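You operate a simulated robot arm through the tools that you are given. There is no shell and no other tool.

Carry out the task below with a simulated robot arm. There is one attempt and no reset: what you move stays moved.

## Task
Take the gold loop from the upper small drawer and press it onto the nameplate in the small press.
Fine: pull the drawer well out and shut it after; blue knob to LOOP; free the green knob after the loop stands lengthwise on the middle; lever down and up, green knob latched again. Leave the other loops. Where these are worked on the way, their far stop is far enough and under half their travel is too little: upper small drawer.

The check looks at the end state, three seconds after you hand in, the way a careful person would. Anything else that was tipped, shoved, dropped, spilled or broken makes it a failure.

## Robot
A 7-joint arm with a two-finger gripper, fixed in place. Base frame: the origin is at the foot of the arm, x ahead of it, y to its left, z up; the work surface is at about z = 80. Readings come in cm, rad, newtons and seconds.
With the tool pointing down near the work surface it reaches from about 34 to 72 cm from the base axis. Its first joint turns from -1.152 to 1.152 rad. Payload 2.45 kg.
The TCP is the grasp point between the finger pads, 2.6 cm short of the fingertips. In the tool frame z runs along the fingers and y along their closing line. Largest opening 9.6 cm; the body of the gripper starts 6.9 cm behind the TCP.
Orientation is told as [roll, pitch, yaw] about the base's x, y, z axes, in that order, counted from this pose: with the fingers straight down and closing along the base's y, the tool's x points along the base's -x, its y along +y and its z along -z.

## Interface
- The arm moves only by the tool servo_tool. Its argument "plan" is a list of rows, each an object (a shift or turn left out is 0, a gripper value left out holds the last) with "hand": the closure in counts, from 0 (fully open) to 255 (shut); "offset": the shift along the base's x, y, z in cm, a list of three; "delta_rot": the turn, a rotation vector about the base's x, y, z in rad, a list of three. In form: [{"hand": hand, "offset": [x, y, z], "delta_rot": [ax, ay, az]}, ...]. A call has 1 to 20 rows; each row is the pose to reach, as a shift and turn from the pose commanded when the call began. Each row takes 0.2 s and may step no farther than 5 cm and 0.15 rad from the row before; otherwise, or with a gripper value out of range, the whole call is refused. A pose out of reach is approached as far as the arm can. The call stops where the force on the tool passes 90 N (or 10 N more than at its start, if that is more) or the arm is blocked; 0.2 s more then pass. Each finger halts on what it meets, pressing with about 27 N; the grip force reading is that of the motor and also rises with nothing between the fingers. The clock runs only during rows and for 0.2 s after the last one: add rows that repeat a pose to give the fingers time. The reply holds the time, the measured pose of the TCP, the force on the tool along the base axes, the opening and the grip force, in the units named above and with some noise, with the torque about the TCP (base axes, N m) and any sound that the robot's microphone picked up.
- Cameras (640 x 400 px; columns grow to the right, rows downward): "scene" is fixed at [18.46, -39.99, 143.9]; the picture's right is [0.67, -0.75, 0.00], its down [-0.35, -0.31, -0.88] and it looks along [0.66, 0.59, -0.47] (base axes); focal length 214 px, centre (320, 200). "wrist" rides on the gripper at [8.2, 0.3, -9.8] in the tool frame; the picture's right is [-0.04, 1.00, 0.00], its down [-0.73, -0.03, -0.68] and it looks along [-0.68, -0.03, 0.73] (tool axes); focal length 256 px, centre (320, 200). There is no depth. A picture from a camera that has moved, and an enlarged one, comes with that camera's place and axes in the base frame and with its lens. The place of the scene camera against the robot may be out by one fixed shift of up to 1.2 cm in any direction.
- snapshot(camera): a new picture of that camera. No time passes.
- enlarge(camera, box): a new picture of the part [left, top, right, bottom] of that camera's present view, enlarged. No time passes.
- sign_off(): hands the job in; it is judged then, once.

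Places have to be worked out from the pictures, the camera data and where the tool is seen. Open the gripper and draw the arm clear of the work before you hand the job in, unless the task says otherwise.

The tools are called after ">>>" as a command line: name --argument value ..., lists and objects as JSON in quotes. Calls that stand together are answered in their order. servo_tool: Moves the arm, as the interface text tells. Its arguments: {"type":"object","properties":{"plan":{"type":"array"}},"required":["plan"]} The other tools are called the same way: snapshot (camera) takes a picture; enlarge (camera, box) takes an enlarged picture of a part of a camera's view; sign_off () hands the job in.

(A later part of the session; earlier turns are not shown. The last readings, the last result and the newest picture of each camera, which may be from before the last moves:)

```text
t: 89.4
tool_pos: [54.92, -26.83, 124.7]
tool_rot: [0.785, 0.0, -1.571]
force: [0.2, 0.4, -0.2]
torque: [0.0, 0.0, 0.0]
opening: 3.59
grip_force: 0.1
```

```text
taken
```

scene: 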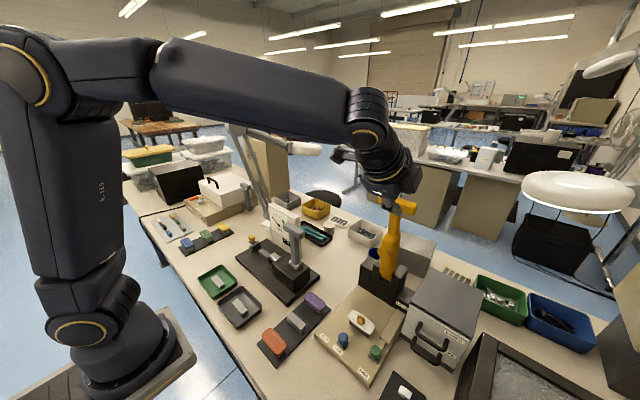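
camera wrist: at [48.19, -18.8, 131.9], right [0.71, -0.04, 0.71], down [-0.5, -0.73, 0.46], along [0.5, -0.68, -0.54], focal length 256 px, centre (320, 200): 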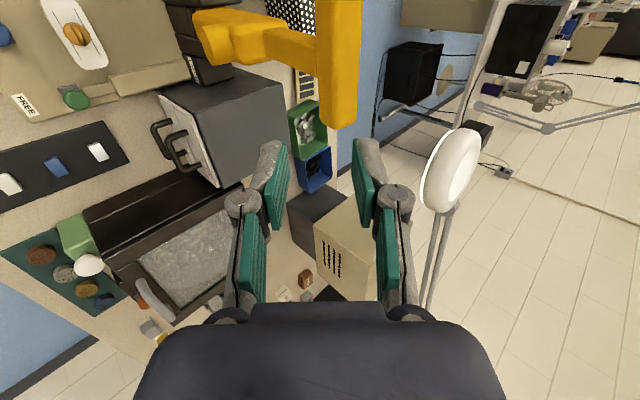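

The T-bar is centred about 1.4 cm toward the back finger from the tool axis and 9 cm ahead. I shift and move half-way in, then check.

>>> servo_tool --plan '[{"hand": 152, "offset": [1.0, -0.1, 1.0]}, {"offset": [2.4, -0.1, -0.4]}, {"offset": [3.8, -0.1, -1.8]}, {"offset": [3.8, -0.1, -1.8]}, {"offset": [3.8, -0.1, -1.8]}]'

>>> snapshot --camera "wrist"

>>> enlarge --camera "scene" --box '[330, 100, 450, 300]'

```text
t: 90.6
tool_pos: [58.69, -27.28, 122.91]
tool_rot: [0.785, 0.0, -1.57]
force: [0.3, -0.3, -0.1]
torque: [-0.02, -0.03, 0.0]
opening: 3.89
grip_force: 0.0
```

```text
taken
camera wrist: at [52.03, -19.08, 130.19], right [0.71, -0.04, 0.71], down [-0.5, -0.73, 0.46], along [0.5, -0.68, -0.54], focal length 256 px, centre (320, 200)
```

wrist: 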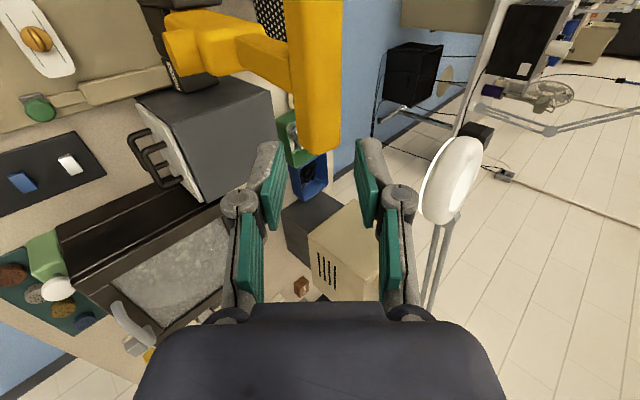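

```text
2.00 times, centred on (390, 200) of scene
camera zoom: at [18.46, -39.99, 143.9], right [0.67, -0.75, 0.0], down [-0.35, -0.31, -0.88], along [0.66, 0.59, -0.47], focal length 429 px, centre (180, 200)
```

zoom: 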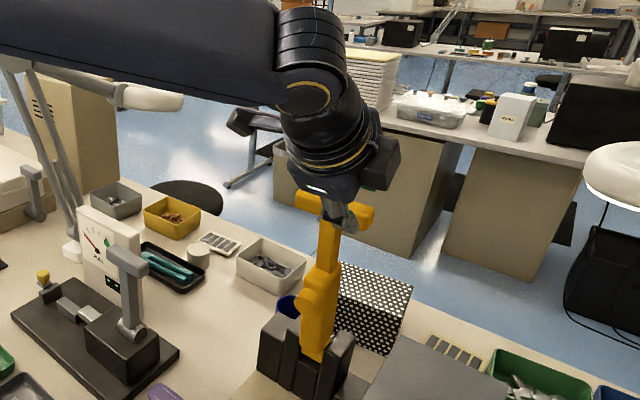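

Bar is now centred between the fingers. I advance the rest so the bar lies between the pads.

>>> servo_tool --plan '[{"hand": 152, "offset": [1.1, 0, -1.2]}, {"offset": [2.2, 0, -2.4]}, {"offset": [3.1, 0, -3.3]}, {"offset": [3.1, 0, -3.3]}, {"offset": [3.1, 0, -3.3]}]'

>>> snapshot --camera "wrist"

>>> enlarge --camera "scene" --box '[330, 100, 450, 300]'

```text
t: 91.8
tool_pos: [61.85, -27.11, 119.67]
tool_rot: [0.785, 0.0, -1.57]
force: [-1.0, -0.2, -0.3]
torque: [-0.02, -0.02, 0.04]
opening: 3.86
grip_force: 0.0
```

```text
taken
camera wrist: at [55.1, -18.93, 126.78], right [0.71, -0.04, 0.71], down [-0.5, -0.73, 0.46], along [0.5, -0.68, -0.54], focal length 256 px, centre (320, 200)
```

wrist: 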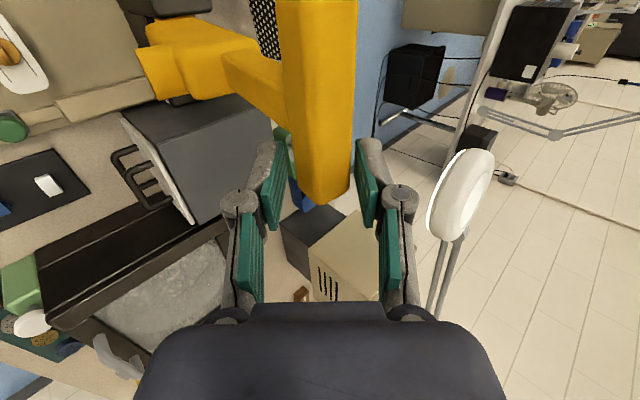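

```text
2.00 times, centred on (390, 200) of scene
camera zoom: at [18.46, -39.99, 143.9], right [0.67, -0.75, 0.0], down [-0.35, -0.31, -0.88], along [0.66, 0.59, -0.47], focal length 429 px, centre (180, 200)
```

zoom: 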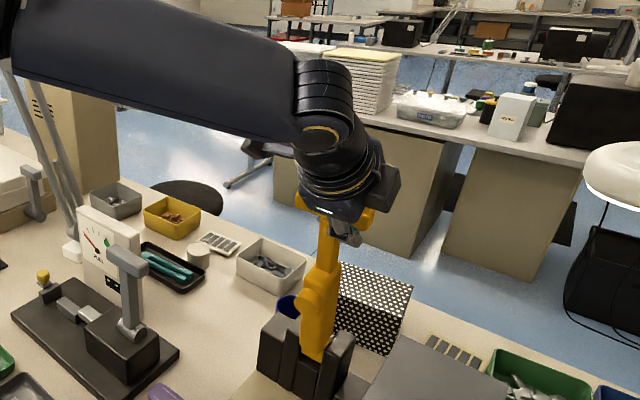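

The bar's end is caged between the pads, no contact force. I start pulling along the arc, first to about 20° from upright.

>>> servo_tool --plan '[{"hand": 152, "offset": [-0.8, 0, -0.15]}, {"offset": [-1.6, 0, -0.33]}, {"offset": [-2.44, 0, -0.53]}, {"offset": [-3.6, 0, -0.87]}, {"offset": [-4.7, 0, -1.24]}, {"offset": [-4.7, 0, -1.24]}]'

>>> snapshot --camera "wrist"

>>> enlarge --camera "scene" --box '[330, 160, 450, 360]'

```text
t: 93.2
tool_pos: [57.0, -27.2, 118.27]
tool_rot: [0.785, 0.001, -1.57]
force: [-0.1, 0.7, -0.2]
torque: [-0.02, 0.0, -0.02]
opening: 3.88
grip_force: 0.2
```

```text
taken
camera wrist: at [50.35, -19.13, 125.48], right [0.71, -0.04, 0.71], down [-0.5, -0.73, 0.46], along [0.5, -0.68, -0.54], focal length 256 px, centre (320, 200)
```

wrist: 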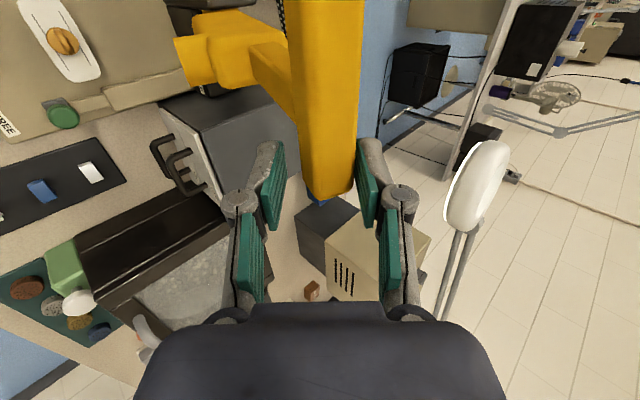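

```text
2.00 times, centred on (390, 260) of scene
camera zoom: at [18.45, -39.99, 143.9], right [0.67, -0.75, 0.0], down [-0.35, -0.31, -0.88], along [0.66, 0.59, -0.47], focal length 429 px, centre (180, 80)
```

zoom: 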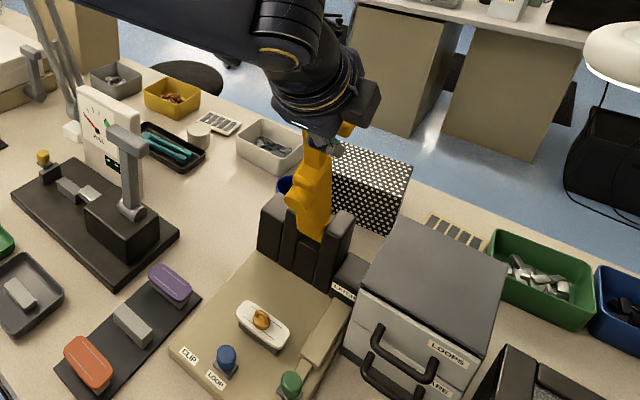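

The lever follows freely. I continue along the arc to about 50°.

>>> servo_tool --plan '[{"hand": 152, "offset": [-1.1, 0, -0.44]}, {"offset": [-2.2, 0, -0.91]}, {"offset": [-3.27, 0, -1.43]}, {"offset": [-4.3, 0, -2.0]}, {"offset": [-5.32, 0, -2.62]}, {"offset": [-6.3, 0, -3.28]}, {"offset": [-7.26, 0, -3.98]}, {"offset": [-8.18, 0, -4.72]}, {"offset": [-9.07, 0, -5.5]}, {"offset": [-9.93, 0, -6.33]}, {"offset": [-10.76, 0, -7.18]}, {"offset": [-11.54, 0, -8.08]}, {"offset": [-11.54, 0, -8.08]}]'

>>> snapshot --camera "wrist"

>>> enlarge --camera "scene" --box '[320, 200, 440, 380]'

```text
t: 96.0
tool_pos: [45.54, -27.26, 110.38]
tool_rot: [0.785, 0.001, -1.571]
force: [-0.7, -0.1, -0.4]
torque: [0.01, 0.01, -0.03]
opening: 3.93
grip_force: 0.6
```

```text
taken
camera wrist: at [38.89, -19.16, 117.55], right [0.71, -0.04, 0.71], down [-0.5, -0.73, 0.46], along [0.5, -0.68, -0.54], focal length 256 px, centre (320, 200)
```

wrist: 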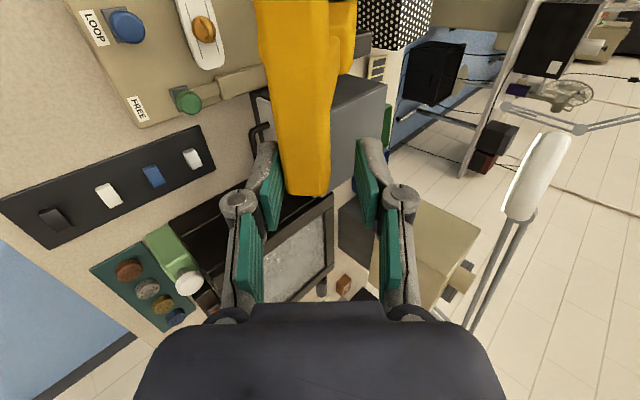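

```text
2.22 times, centred on (380, 290) of scene
camera zoom: at [18.46, -39.99, 143.9], right [0.67, -0.75, 0.0], down [-0.35, -0.31, -0.88], along [0.66, 0.59, -0.47], focal length 477 px, centre (187, 0)
```

zoom: 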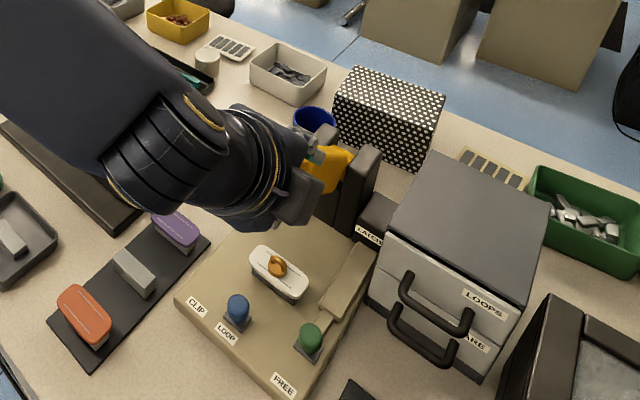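

The bar now rests on the front pad; all smooth. I continue down to about 80°.

>>> servo_tool --plan '[{"hand": 152, "offset": [-0.74, 0, -0.92]}, {"offset": [-1.44, 0, -1.88]}, {"offset": [-2.1, 0, -2.87]}, {"offset": [-2.72, 0, -3.88]}, {"offset": [-3.29, 0, -4.92]}, {"offset": [-3.81, 0, -5.98]}, {"offset": [-4.29, 0, -7.07]}, {"offset": [-4.72, 0, -8.18]}, {"offset": [-5.1, 0, -9.3]}, {"offset": [-5.43, 0, -10.44]}, {"offset": [-5.71, 0, -11.6]}, {"offset": [-5.95, 0, -12.76]}, {"offset": [-5.95, 0, -12.76]}]'

>>> snapshot --camera "wrist"

>>> enlarge --camera "scene" --box '[300, 240, 440, 400]'

```text
t: 98.8
tool_pos: [39.61, -27.21, 97.44]
tool_rot: [0.785, -0.001, -1.57]
force: [-0.8, 0.4, -1.2]
torque: [-0.04, -0.01, -0.02]
opening: 3.96
grip_force: 0.2
```

```text
taken
camera wrist: at [32.82, -19.07, 104.61], right [0.71, -0.04, 0.71], down [-0.5, -0.73, 0.46], along [0.5, -0.68, -0.54], focal length 256 px, centre (320, 200)
```

wrist: 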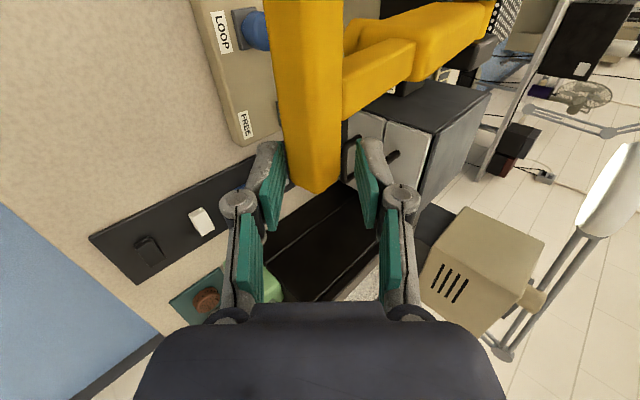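

```text
2.50 times, centred on (370, 320) of scene
camera zoom: at [18.46, -39.99, 143.9], right [0.67, -0.75, 0.0], down [-0.35, -0.31, -0.88], along [0.66, 0.59, -0.47], focal length 536 px, centre (195, -100)
```

zoom: 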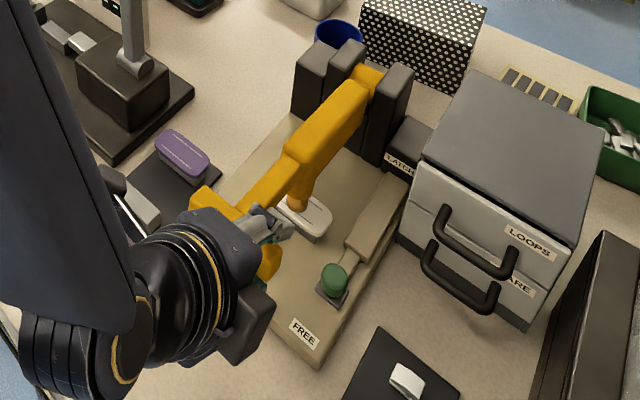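

The boss is closing in on the loop. I look closely, then continue slowly.

>>> enlarge --camera "scene" --box '[355, 290, 405, 340]'

>>> servo_tool --plan '[{"hand": 152, "offset": [-0.1, 0, -0.6]}, {"offset": [-0.18, 0, -1.18]}, {"offset": [-0.25, 0, -1.8]}, {"offset": [-0.25, 0, -1.8]}]'

>>> snapshot --camera "wrist"

>>> enlarge --camera "scene" --box '[345, 270, 425, 340]'

```text
8.00 times, centred on (380, 315) of scene
camera zoom: at [18.46, -39.99, 143.9], right [0.67, -0.75, 0.0], down [-0.35, -0.31, -0.88], along [0.66, 0.59, -0.47], focal length 1716 px, centre (-160, -720)
```

zoom: 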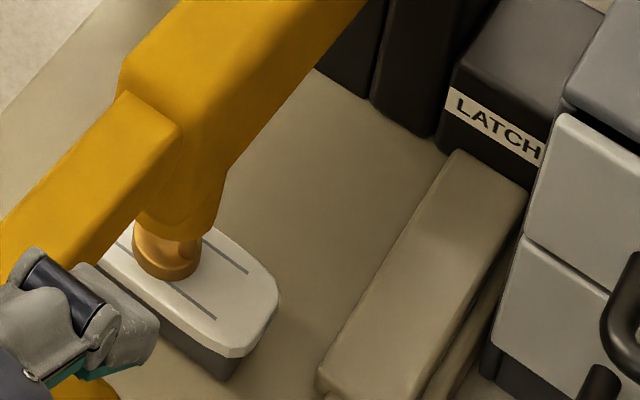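

```text
t: 99.8
tool_pos: [39.27, -27.11, 95.69]
tool_rot: [0.785, 0.001, -1.572]
force: [-0.3, -0.6, -1.1]
torque: [-0.01, -0.01, -0.01]
opening: 3.97
grip_force: 0.9
```

```text
taken
camera wrist: at [32.57, -19.02, 102.84], right [0.71, -0.04, 0.71], down [-0.5, -0.73, 0.46], along [0.5, -0.68, -0.54], focal length 256 px, centre (320, 200)
```

wrist: 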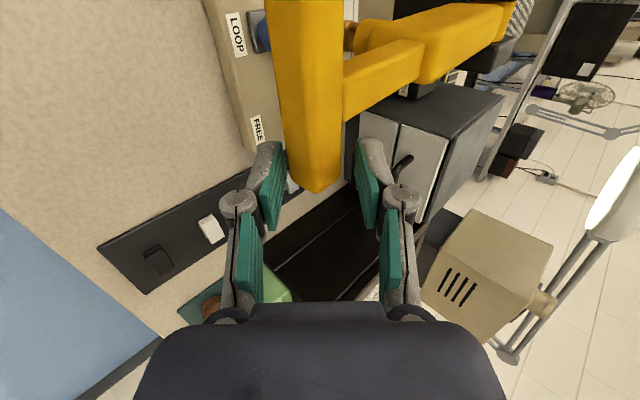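

```text
5.71 times, centred on (385, 305) of scene
camera zoom: at [18.46, -39.99, 143.9], right [0.67, -0.75, 0.0], down [-0.35, -0.31, -0.88], along [0.66, 0.59, -0.47], focal length 1226 px, centre (-51, -400)
```

zoom: 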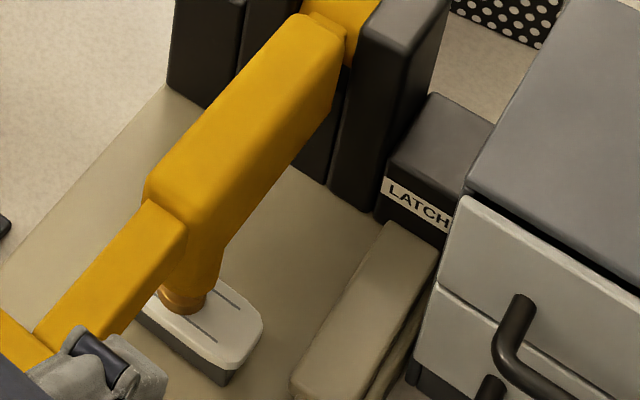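

The boss has come over the loop's arch and is near the disc. I continue down in smaller steps watching force and sound.

>>> servo_tool --plan '[{"hand": 152, "offset": [-0.05, 0, -0.5]}, {"offset": [-0.1, 0, -1.0]}, {"offset": [-0.1, 0, -1.5]}, {"offset": [-0.1, 0, -1.5]}]'

>>> enlarge --camera "scene" --box '[345, 270, 425, 340]'

>>> snapshot --camera "wrist"

```text
t: 100.8
tool_pos: [39.14, -27.27, 94.29]
tool_rot: [0.786, 0.0, -1.57]
force: [2.3, 1.2, 2.7]
torque: [-0.01, -0.04, 0.0]
opening: 4.05
grip_force: 1.1
```

```text
5.71 times, centred on (385, 305) of scene
camera zoom: at [18.46, -39.98, 143.9], right [0.67, -0.75, 0.0], down [-0.35, -0.31, -0.88], along [0.66, 0.59, -0.47], focal length 1226 px, centre (-51, -400)
```

zoom: 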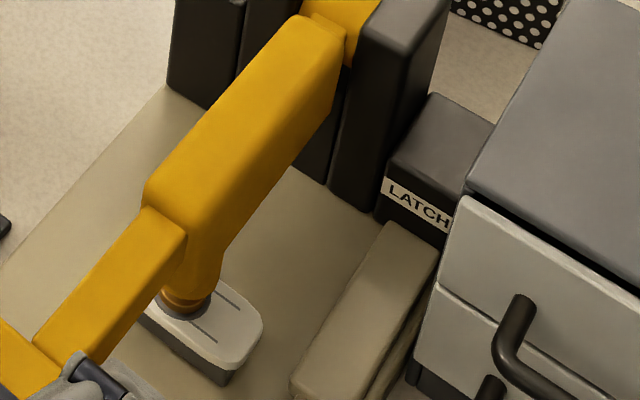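

```text
taken
camera wrist: at [32.46, -19.13, 101.44], right [0.71, -0.04, 0.71], down [-0.5, -0.73, 0.46], along [0.5, -0.68, -0.54], focal length 256 px, centre (320, 200)
```

wrist: 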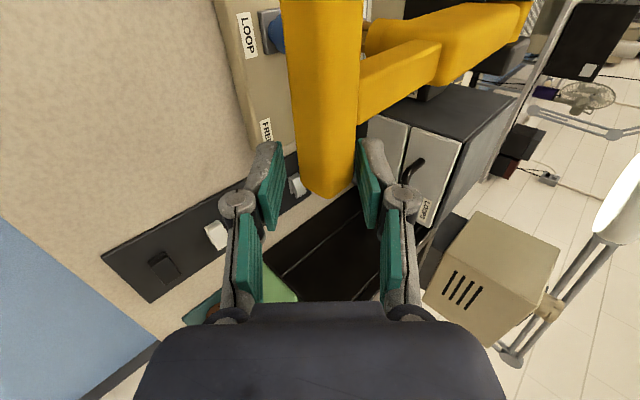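

The boss rests on the loop and the bar has met the back pad. I press down further in small steps.

>>> servo_tool --plan '[{"hand": 152, "offset": [-0.1, 0, -0.3]}, {"offset": [-0.2, 0, -0.6]}, {"offset": [-0.2, 0, -0.6]}]'

>>> servo_tool --plan '[{"hand": 152, "offset": [-0.1, 0, -0.3]}, {"offset": [-0.2, 0, -0.6]}, {"offset": [-0.2, 0, -0.6]}]'

>>> enlarge --camera "scene" --box '[345, 270, 425, 340]'

>>> snapshot --camera "wrist"

```text
t: 101.6
tool_pos: [39.07, -27.23, 93.64]
tool_rot: [0.788, -0.002, -1.572]
force: [6.6, -5.6, 11.9]
torque: [0.13, -0.25, -0.24]
opening: 4.81
grip_force: 7.5
```

```text
t: 102.4
tool_pos: [38.89, -27.38, 93.18]
tool_rot: [0.789, 0.001, -1.57]
force: [9.7, -2.1, 22.6]
torque: [0.25, -0.51, -0.23]
opening: 5.64
grip_force: 13.5
```

```text
5.71 times, centred on (385, 305) of scene
camera zoom: at [18.45, -39.97, 143.9], right [0.67, -0.75, 0.0], down [-0.35, -0.31, -0.88], along [0.66, 0.59, -0.47], focal length 1226 px, centre (-51, -400)
```

zoom: 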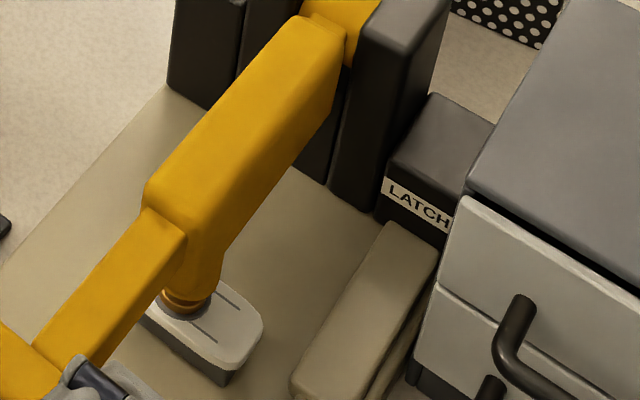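

```text
taken
camera wrist: at [32.15, -19.09, 100.35], right [0.7, -0.04, 0.71], down [-0.5, -0.73, 0.46], along [0.5, -0.68, -0.54], focal length 256 px, centre (320, 200)
```

wrist: 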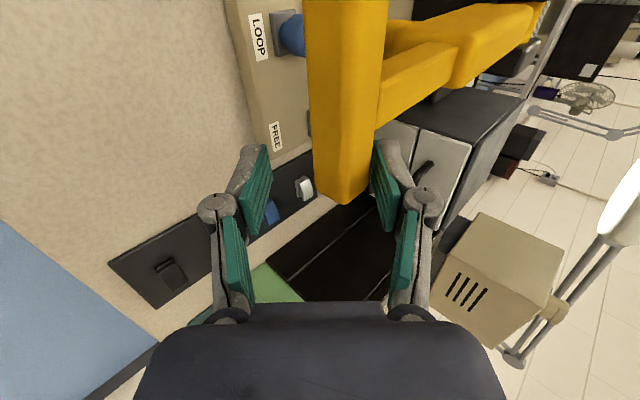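

The pads give way (fingers being pushed open) so more force must go along the fingers. I ease off, back out of the cage along the finger line, and will press from above with closed fingertips.

>>> servo_tool --plan '[{"hand": 110, "offset": [0.2, 0, 0.6]}, {"hand": 110, "offset": [0.3, 0, 0.9]}, {"hand": 110, "offset": [-0.7, 0, 1.9]}, {"hand": 110, "offset": [-2.2, 0, 3.4]}, {"hand": 110, "offset": [-3.9, 0, 5.1]}, {"hand": 110, "offset": [-5.5, 0, 6.7]}, {"hand": 110, "offset": [-5.5, 0, 6.7]}]'

>>> snapshot --camera "wrist"

>>> enlarge --camera "scene" --box '[310, 270, 430, 370]'

```text
t: 104.0
tool_pos: [33.23, -27.41, 99.6]
tool_rot: [0.785, 0.0, -1.572]
force: [-0.7, -0.7, -0.2]
torque: [0.0, -0.01, 0.02]
opening: 5.46
grip_force: 0.0
```

```text
taken
camera wrist: at [26.56, -19.19, 106.75], right [0.71, -0.04, 0.71], down [-0.5, -0.73, 0.46], along [0.5, -0.68, -0.54], focal length 256 px, centre (320, 200)
```

wrist: 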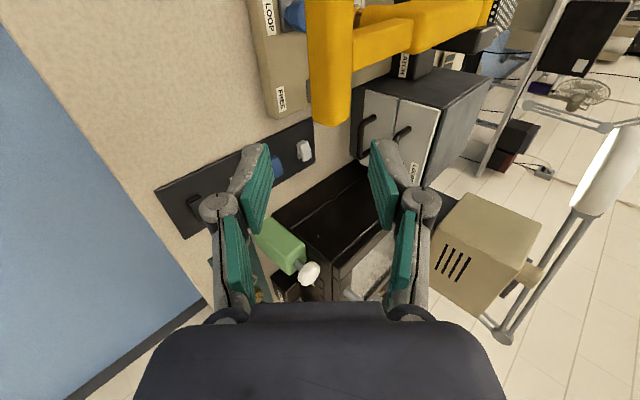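

```text
4.00 times, centred on (370, 320) of scene
camera zoom: at [18.45, -39.99, 143.9], right [0.67, -0.75, 0.0], down [-0.35, -0.31, -0.88], along [0.66, 0.59, -0.47], focal length 858 px, centre (120, -280)
```

zoom: 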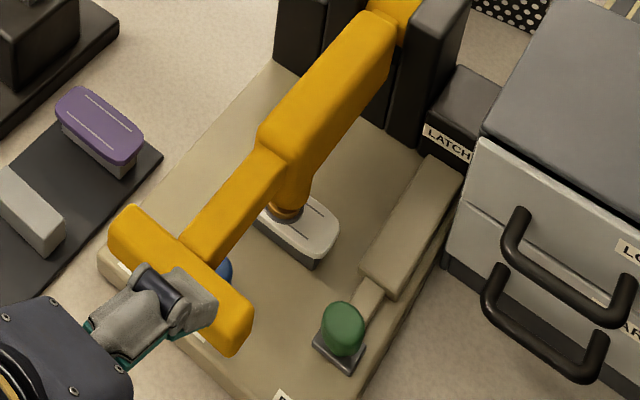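

The lever lies on the loop with the T-bar at about [40.6, -24.1, 93.6]. I straighten the tool above it and close the fingers.

>>> servo_tool --plan '[{"hand": 255, "offset": [0.5, 0, 2], "delta_rot": [0, 0.13, 0]}, {"offset": [1, 0.5, 4], "delta_rot": [0, 0.26, 0]}, {"offset": [2, 1, 6], "delta_rot": [0, 0.39, 0]}, {"offset": [3.5, 2, 7], "delta_rot": [0, 0.52, 0]}, {"offset": [5.5, 2.7, 7], "delta_rot": [0, 0.65, 0]}, {"offset": [7.3, 3.3, 7], "delta_rot": [0, 0.785, 0]}, {"offset": [7.3, 3.3, 7], "delta_rot": [0, 0.785, 0]}, {"offset": [7.3, 3.3, 7], "delta_rot": [0, 0.785, 0]}]'

>>> snapshot --camera "wrist"

>>> enlarge --camera "scene" --box '[310, 240, 430, 370]'

```text
t: 105.8
tool_pos: [40.58, -24.1, 106.5]
tool_rot: [0.001, -0.001, -1.571]
force: [0.0, -0.2, -0.4]
torque: [0.01, 0.01, 0.02]
opening: 0.03
grip_force: 27.4
```

```text
taken
camera wrist: at [40.93, -15.93, 116.35], right [1.0, -0.04, 0.0], down [-0.03, -0.73, 0.68], along [-0.03, -0.68, -0.73], focal length 256 px, centre (320, 200)
```

wrist: 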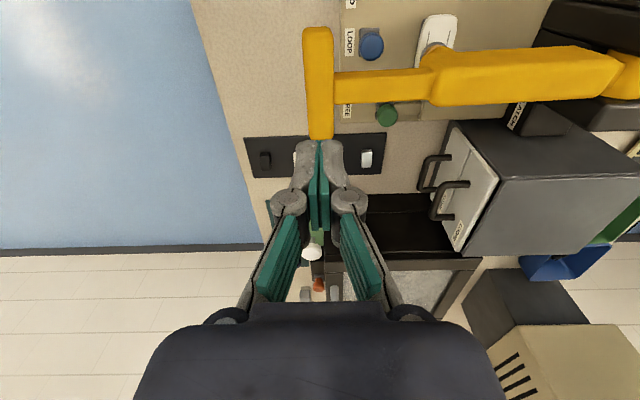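

```text
3.08 times, centred on (370, 305) of scene
camera zoom: at [18.46, -39.99, 143.9], right [0.67, -0.75, 0.0], down [-0.35, -0.31, -0.88], along [0.66, 0.59, -0.47], focal length 660 px, centre (166, -123)
```

zoom: 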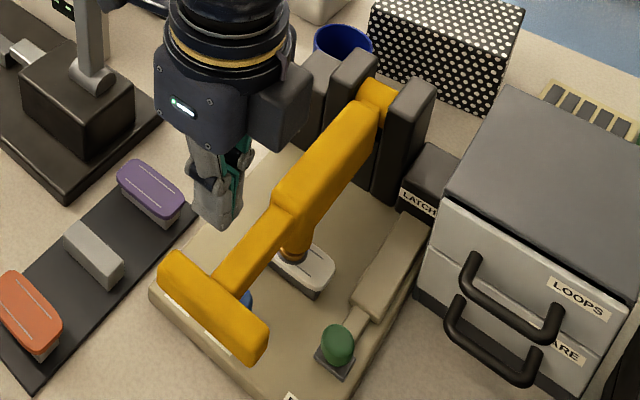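

The fingertips are right above the T-bar's middle (x≈40.4). I come down to just above it and then press with force readings.

>>> servo_tool --plan '[{"hand": 255, "offset": [-0.1, 0.2, -3.5]}, {"offset": [-0.1, 0.2, -6.5]}, {"offset": [-0.1, 0.2, -8.3]}, {"offset": [-0.1, 0.2, -8.3]}]'

>>> servo_tool --plan '[{"hand": 255, "offset": [0, 0, -0.4]}, {"offset": [0, 0, -0.8]}, {"offset": [0, 0, -0.8]}]'

```text
t: 106.8
tool_pos: [40.61, -23.69, 98.34]
tool_rot: [-0.001, 0.001, -1.57]
force: [-0.4, -0.5, 0.7]
torque: [0.02, 0.01, 0.0]
opening: 0.0
grip_force: 26.8
```

```text
t: 107.6
tool_pos: [40.61, -23.74, 97.59]
tool_rot: [-0.001, 0.001, -1.57]
force: [-0.2, -0.2, 0.0]
torque: [0.01, 0.0, 0.02]
opening: 0.01
grip_force: 26.9
```

No contact yet at TCP z 97.6; I go on in small steps.

>>> servo_tool --plan '[{"hand": 255, "offset": [0, 0, -0.3]}, {"offset": [0, 0, -0.6]}, {"offset": [0, 0, -0.6]}]'

>>> enlarge --camera "scene" --box '[320, 270, 400, 350]'

```text
t: 108.4
tool_pos: [40.47, -23.72, 97.06]
tool_rot: [0.0, -0.001, -1.57]
force: [-0.8, 0.7, 6.6]
torque: [0.04, 0.1, -0.03]
opening: 0.0
grip_force: 27.0
```

```text
5.00 times, centred on (360, 310) of scene
camera zoom: at [18.44, -39.98, 143.9], right [0.67, -0.75, 0.0], down [-0.35, -0.31, -0.88], along [0.66, 0.59, -0.47], focal length 1072 px, centre (120, -350)
```

zoom: 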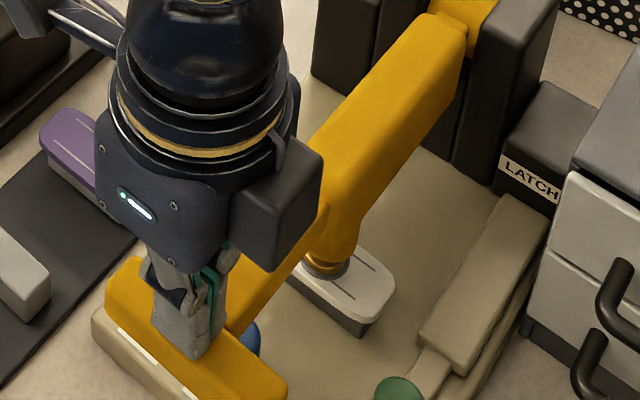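

Contact (6.6 N). Now I press: small steps downward, reading the force and listening for a sound.

>>> servo_tool --plan '[{"hand": 255, "offset": [0, 0, -0.15]}, {"offset": [0, 0, -0.3]}, {"offset": [0, 0, -0.3]}]'

>>> servo_tool --plan '[{"hand": 255, "offset": [0, 0, -0.1]}, {"offset": [0, 0, -0.2]}, {"offset": [0, 0, -0.2]}]'

```text
t: 109.2
tool_pos: [40.57, -23.71, 96.77]
tool_rot: [0.005, 0.0, -1.572]
force: [-5.2, 7.2, 40.0]
torque: [0.24, 0.38, -0.01]
opening: 0.02
grip_force: 26.9
```

```text
t: 110.0
tool_pos: [40.47, -23.87, 96.72]
tool_rot: [0.004, -0.001, -1.571]
force: [-12.9, 10.8, 67.8]
torque: [0.37, 0.63, -0.01]
opening: 0.59
grip_force: 28.5
```

68 N now; I go on a bit more.

>>> servo_tool --plan '[{"hand": 255, "offset": [0, 0, -0.1]}, {"offset": [0, 0, -0.15]}, {"offset": [0, 0, -0.15]}]'

>>> enlarge --camera "scene" --box '[355, 280, 415, 340]'

```text
t: 110.8
tool_pos: [40.51, -23.71, 96.81]
tool_rot: [0.007, -0.003, -1.572]
force: [-18.7, 6.4, 85.3]
torque: [0.34, 0.82, 0.17]
opening: 0.59
grip_force: 28.3
```

```text
6.67 times, centred on (385, 310) of scene
camera zoom: at [18.29, -39.91, 143.94], right [0.67, -0.75, 0.0], down [-0.35, -0.31, -0.88], along [0.66, 0.59, -0.47], focal length 1430 px, centre (-113, -533)
```

zoom: 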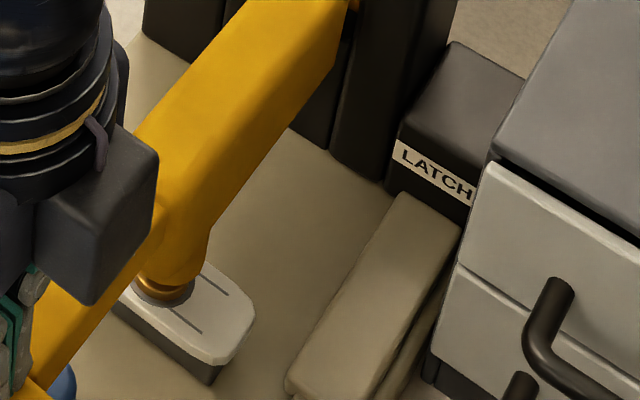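

85 N and the lever is against a firm bottom. I look very closely at boss, loop and plate.

>>> enlarge --camera "scene" --box '[362, 310, 392, 335]'

>>> snapshot --camera "wrist"

>>> enlarge --camera "wrist" --box '[320, 0, 520, 120]'

```text
16.00 times, centred on (377, 322) of scene
camera zoom: at [18.29, -39.91, 143.94], right [0.67, -0.75, 0.0], down [-0.35, -0.31, -0.88], along [0.66, 0.59, -0.47], focal length 3432 px, centre (-592, -1760)
```

zoom: 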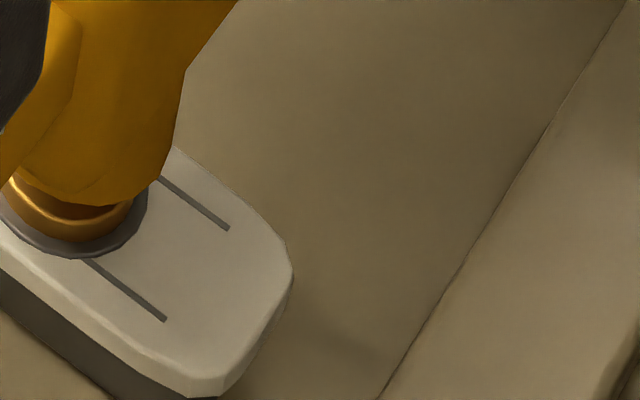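

```text
taken
camera wrist: at [40.82, -15.58, 106.51], right [1.0, -0.04, 0.01], down [-0.04, -0.73, 0.68], along [-0.02, -0.68, -0.73], focal length 256 px, centre (320, 200)
```

wrist: 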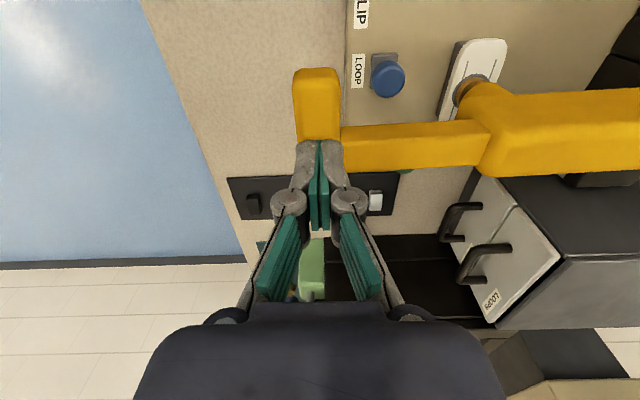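

```text
3.20 times, centred on (420, 60) of wrist
camera zoom: at [40.82, -15.58, 106.51], right [1.0, -0.04, 0.01], down [-0.04, -0.73, 0.68], along [-0.02, -0.68, -0.73], focal length 819 px, centre (0, 648)
```

zoom: 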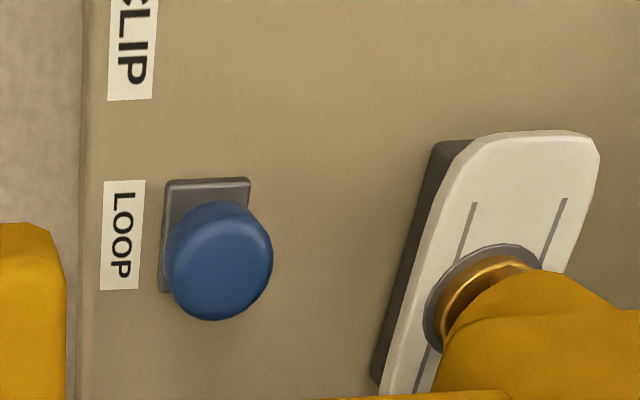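

The loop's base now shows a grey seat ring pressed into the plate all round, which was not there before, so it is pressed on. I let go upward, then tilt the tool again to re-cage the T-bar for lifting.

>>> servo_tool --plan '[{"hand": 255, "offset": [0, 0, 0.5]}, {"offset": [0, 0, 2]}, {"offset": [0, 0, 6]}, {"offset": [0, 0, 10]}, {"hand": 143, "offset": [-1.8, -0.6, 10], "delta_rot": [0, -0.13, 0]}, {"offset": [-3.8, -1.3, 10], "delta_rot": [0, -0.26, 0]}, {"offset": [-5.3, -2.3, 9], "delta_rot": [0, -0.39, 0]}, {"offset": [-6.3, -2.8, 7], "delta_rot": [0, -0.52, 0]}, {"offset": [-6.8, -3.3, 5], "delta_rot": [0, -0.65, 0]}, {"offset": [-7.3, -3.4, 3], "delta_rot": [0, -0.785, 0]}, {"offset": [-7.3, -3.4, 3], "delta_rot": [0, -0.785, 0]}, {"offset": [-7.3, -3.4, 3], "delta_rot": [0, -0.785, 0]}]'

>>> snapshot --camera "wrist"

>>> enlarge --camera "scene" --box '[310, 240, 430, 370]'

```text
t: 113.4
tool_pos: [33.15, -27.23, 99.17]
tool_rot: [0.785, 0.001, -1.57]
force: [0.6, -0.1, 1.0]
torque: [0.0, 0.02, -0.01]
opening: 4.22
grip_force: 0.0
```

```text
taken
camera wrist: at [26.42, -19.12, 106.28], right [0.71, -0.04, 0.71], down [-0.5, -0.73, 0.46], along [0.5, -0.68, -0.54], focal length 256 px, centre (320, 200)
```

wrist: 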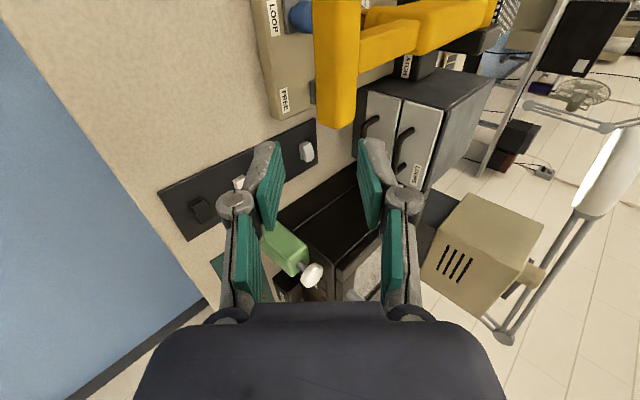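

```text
3.08 times, centred on (370, 305) of scene
camera zoom: at [18.45, -39.99, 143.9], right [0.67, -0.75, 0.0], down [-0.35, -0.31, -0.88], along [0.66, 0.59, -0.47], focal length 660 px, centre (166, -123)
```

zoom: 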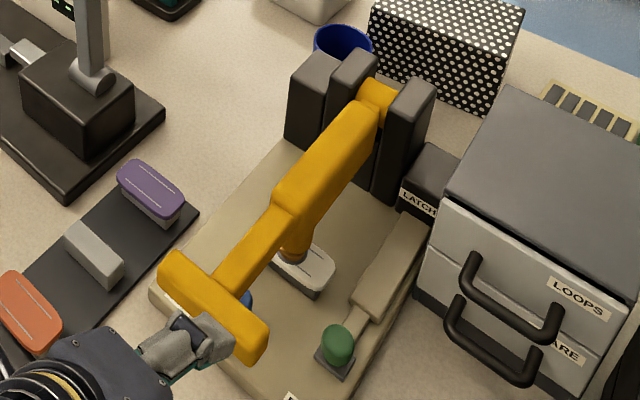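

The bar is about 1.3 cm toward the back finger and 9 cm ahead. I shift and go half-way, then check.

>>> servo_tool --plan '[{"hand": 143, "offset": [0.9, 0, 0.9]}, {"offset": [2.3, 0, -0.5]}, {"offset": [3.75, 0, -1.9]}, {"offset": [3.75, 0, -1.9]}, {"offset": [3.75, 0, -1.9]}]'

>>> snapshot --camera "wrist"

```text
t: 114.6
tool_pos: [36.89, -27.4, 97.15]
tool_rot: [0.785, 0.0, -1.57]
force: [0.3, 0.1, -0.2]
torque: [0.03, -0.03, -0.02]
opening: 4.2
grip_force: 0.0
```

```text
taken
camera wrist: at [30.3, -19.14, 104.46], right [0.71, -0.04, 0.71], down [-0.5, -0.73, 0.46], along [0.5, -0.68, -0.54], focal length 256 px, centre (320, 200)
```

wrist: 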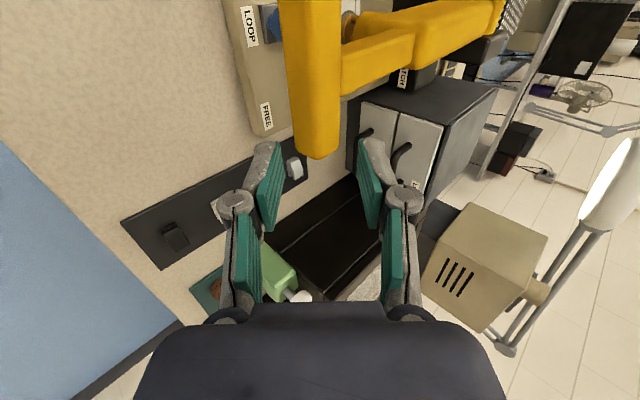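

Centred. I advance the rest along the finger direction.

>>> servo_tool --plan '[{"hand": 143, "offset": [1.0, 0, -1.1]}, {"offset": [2.0, 0, -2.1]}, {"offset": [3.0, 0, -3.2]}, {"offset": [3.0, 0, -3.2]}, {"offset": [3.0, 0, -3.2]}]'

>>> snapshot --camera "wrist"

>>> enlarge --camera "scene" --box '[310, 270, 400, 360]'

```text
t: 115.8
tool_pos: [40.0, -27.24, 94.14]
tool_rot: [0.787, -0.001, -1.571]
force: [-0.1, -0.2, 0.6]
torque: [-0.02, 0.01, -0.01]
opening: 4.22
grip_force: 0.0
```

```text
taken
camera wrist: at [33.3, -19.08, 101.31], right [0.71, -0.04, 0.71], down [-0.5, -0.73, 0.46], along [0.5, -0.68, -0.54], focal length 256 px, centre (320, 200)
```

wrist: 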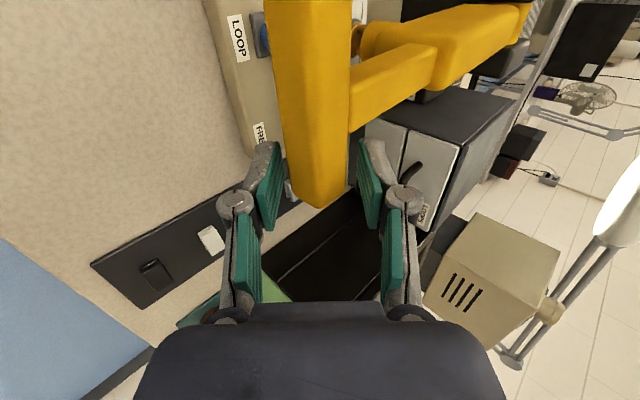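

```text
4.44 times, centred on (355, 315) of scene
camera zoom: at [18.46, -39.99, 143.9], right [0.67, -0.75, 0.0], down [-0.35, -0.31, -0.88], along [0.66, 0.59, -0.47], focal length 953 px, centre (164, -311)
```

zoom: 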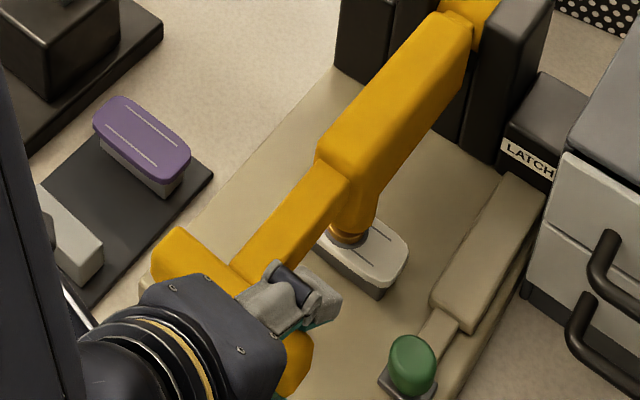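

The T-bar is caged again. I lift it along the reverse arc, first to about 60° from upright.

>>> servo_tool --plan '[{"hand": 143, "offset": [0.27, 0, 1.39]}, {"offset": [0.62, 0, 2.8]}, {"offset": [0.81, 0, 3.98]}, {"offset": [1.04, 0, 5.15]}, {"offset": [1.32, 0, 6.31]}, {"offset": [1.66, 0, 7.46]}, {"offset": [2.04, 0, 8.59]}, {"offset": [2.48, 0, 9.71]}, {"offset": [2.96, 0, 10.8]}, {"offset": [3.49, 0, 11.87]}, {"offset": [4.06, 0, 12.92]}, {"offset": [4.06, 0, 12.92]}]'

>>> snapshot --camera "wrist"

>>> enlarge --camera "scene" --box '[320, 240, 420, 340]'

```text
t: 118.4
tool_pos: [43.95, -27.11, 107.32]
tool_rot: [0.786, 0.0, -1.57]
force: [-1.9, 0.1, -2.9]
torque: [-0.04, 0.05, -0.02]
opening: 4.41
grip_force: 1.5
```

```text
taken
camera wrist: at [37.22, -18.91, 114.5], right [0.71, -0.04, 0.71], down [-0.5, -0.73, 0.46], along [0.5, -0.68, -0.54], focal length 256 px, centre (320, 200)
```

wrist: 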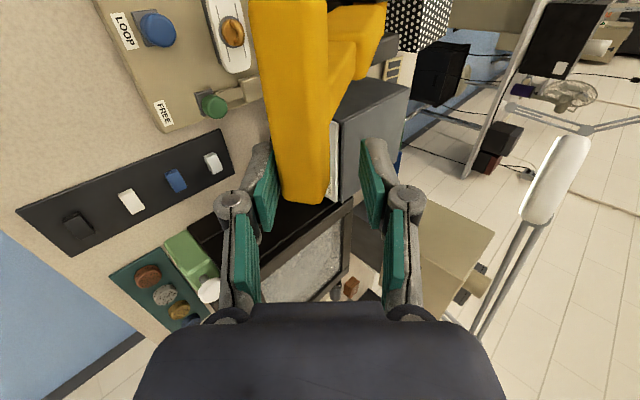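

```text
4.00 times, centred on (370, 290) of scene
camera zoom: at [18.45, -39.99, 143.9], right [0.67, -0.75, 0.0], down [-0.35, -0.31, -0.88], along [0.66, 0.59, -0.47], focal length 858 px, centre (120, -160)
```

zoom: 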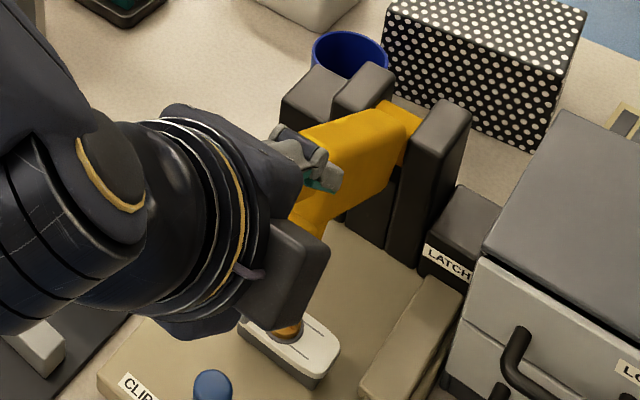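

The lever rises with the fingers and the loop stays on the plate. I continue up to about 20°.

>>> servo_tool --plan '[{"hand": 143, "offset": [0.62, 0, 1.02]}, {"offset": [1.29, 0, 2.02]}, {"offset": [1.99, 0, 2.98]}, {"offset": [2.74, 0, 3.91]}, {"offset": [3.53, 0, 4.81]}, {"offset": [4.36, 0, 5.67]}, {"offset": [5.22, 0, 6.5]}, {"offset": [6.12, 0, 7.29]}, {"offset": [7.05, 0, 8.04]}, {"offset": [8.01, 0, 8.74]}, {"offset": [9.0, 0, 9.41]}, {"offset": [10.03, 0, 10.03]}, {"offset": [11.07, 0, 10.6]}, {"offset": [12.15, 0, 11.13]}, {"offset": [13.24, 0, 11.62]}, {"offset": [14.36, 0, 12.05]}, {"offset": [14.36, 0, 12.05]}]'

>>> snapshot --camera "wrist"

>>> enlarge --camera "scene" --box '[330, 180, 450, 340]'

```text
t: 122.0
tool_pos: [58.35, -27.2, 119.08]
tool_rot: [0.783, -0.001, -1.572]
force: [-0.6, -0.1, -1.4]
torque: [-0.01, 0.02, 0.01]
opening: 4.31
grip_force: 0.8
```

```text
taken
camera wrist: at [51.67, -19.05, 126.39], right [0.71, -0.04, 0.71], down [-0.5, -0.73, 0.46], along [0.5, -0.68, -0.54], focal length 256 px, centre (320, 200)
```

wrist: 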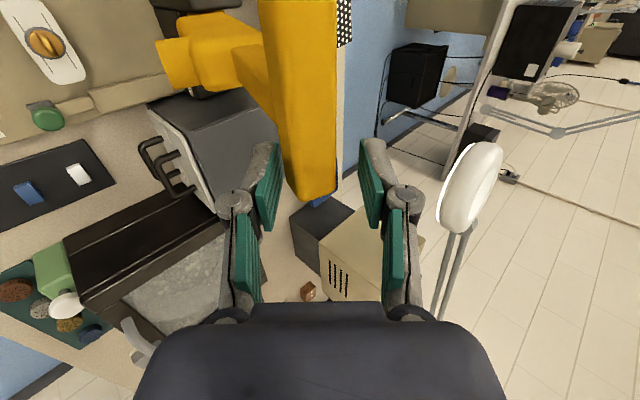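

```text
2.50 times, centred on (390, 260) of scene
camera zoom: at [18.46, -39.99, 143.9], right [0.67, -0.75, 0.0], down [-0.35, -0.31, -0.88], along [0.66, 0.59, -0.47], focal length 536 px, centre (145, 50)
```

zoom: 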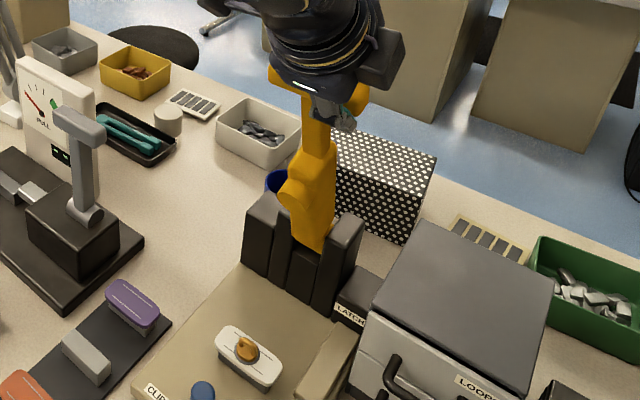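

Nearly upright. I push the last part until its upper stop.

>>> servo_tool --plan '[{"hand": 143, "offset": [1.13, 0, 0.38]}, {"offset": [2.28, 0, 0.72]}, {"offset": [3.2, 0, 0.95]}, {"offset": [4.0, 0, 1.2]}, {"offset": [4.0, 0, 1.2]}]'

>>> snapshot --camera "wrist"

>>> enlarge --camera "scene" --box '[330, 180, 450, 340]'

```text
t: 123.2
tool_pos: [62.33, -27.33, 120.43]
tool_rot: [0.784, 0.0, -1.57]
force: [-6.4, -0.2, -4.0]
torque: [-0.01, 0.21, 0.12]
opening: 4.75
grip_force: 3.8
```

```text
taken
camera wrist: at [55.58, -19.09, 127.56], right [0.71, -0.04, 0.7], down [-0.5, -0.73, 0.46], along [0.5, -0.68, -0.54], focal length 256 px, centre (320, 200)
```

wrist: 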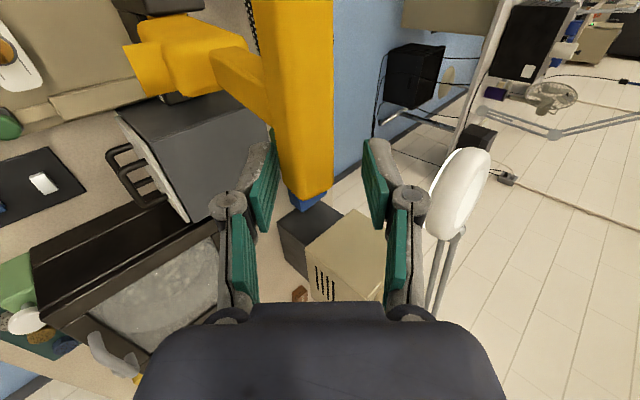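

```text
2.50 times, centred on (390, 260) of scene
camera zoom: at [18.44, -39.99, 143.9], right [0.67, -0.75, 0.0], down [-0.35, -0.31, -0.88], along [0.66, 0.59, -0.47], focal length 536 px, centre (145, 50)
```

zoom: 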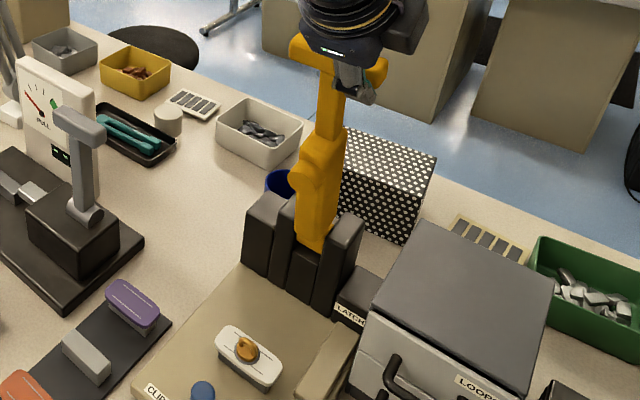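

The T-bar is back at its original place, at the stop. I centre the cage, back out along the finger line and check that the lever stays up.

>>> servo_tool --plan '[{"hand": 120, "offset": [-0.1, 0, -0.1]}, {"hand": 120, "offset": [-0.3, 0, -0.3]}, {"hand": 120, "offset": [-1.5, 0, 0.9]}, {"hand": 120, "offset": [-3.2, 0, 2.6]}, {"hand": 120, "offset": [-5.2, 0, 4.6]}, {"hand": 120, "offset": [-7.2, 0, 5.6]}, {"hand": 120, "offset": [-9.2, 0, 5.6]}, {"hand": 120, "offset": [-9.2, 0, 5.6]}]'

>>> snapshot --camera "wrist"

>>> enlarge --camera "scene" --box '[330, 180, 450, 340]'

```text
t: 125.0
tool_pos: [53.18, -27.12, 125.96]
tool_rot: [0.784, 0.0, -1.569]
force: [-0.1, -0.3, -0.2]
torque: [-0.01, -0.03, 0.0]
opening: 5.07
grip_force: 0.1
```

```text
taken
camera wrist: at [46.5, -18.98, 133.22], right [0.71, -0.04, 0.71], down [-0.5, -0.73, 0.46], along [0.5, -0.68, -0.54], focal length 256 px, centre (320, 200)
```

wrist: 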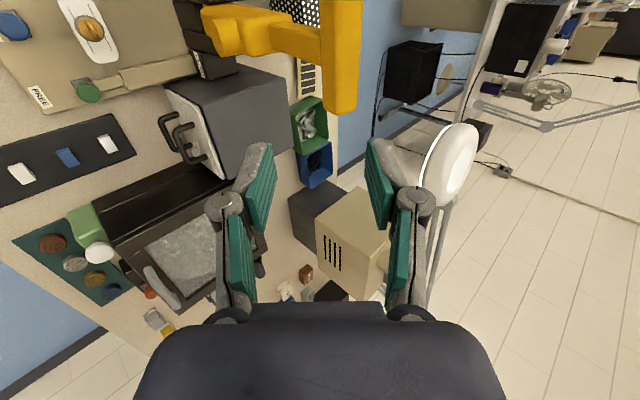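

```text
2.50 times, centred on (390, 260) of scene
camera zoom: at [18.45, -39.99, 143.9], right [0.67, -0.75, 0.0], down [-0.35, -0.31, -0.88], along [0.66, 0.59, -0.47], focal length 536 px, centre (145, 50)
```

zoom: 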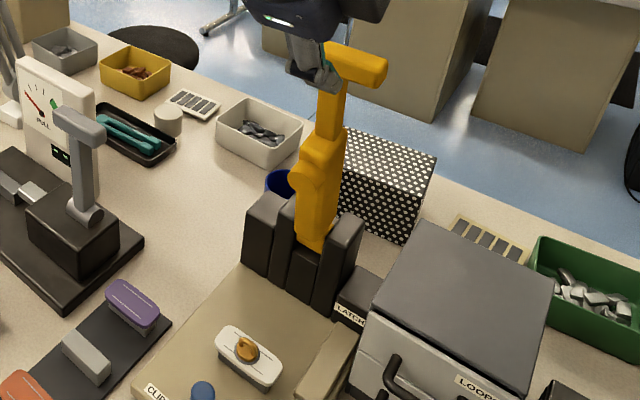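

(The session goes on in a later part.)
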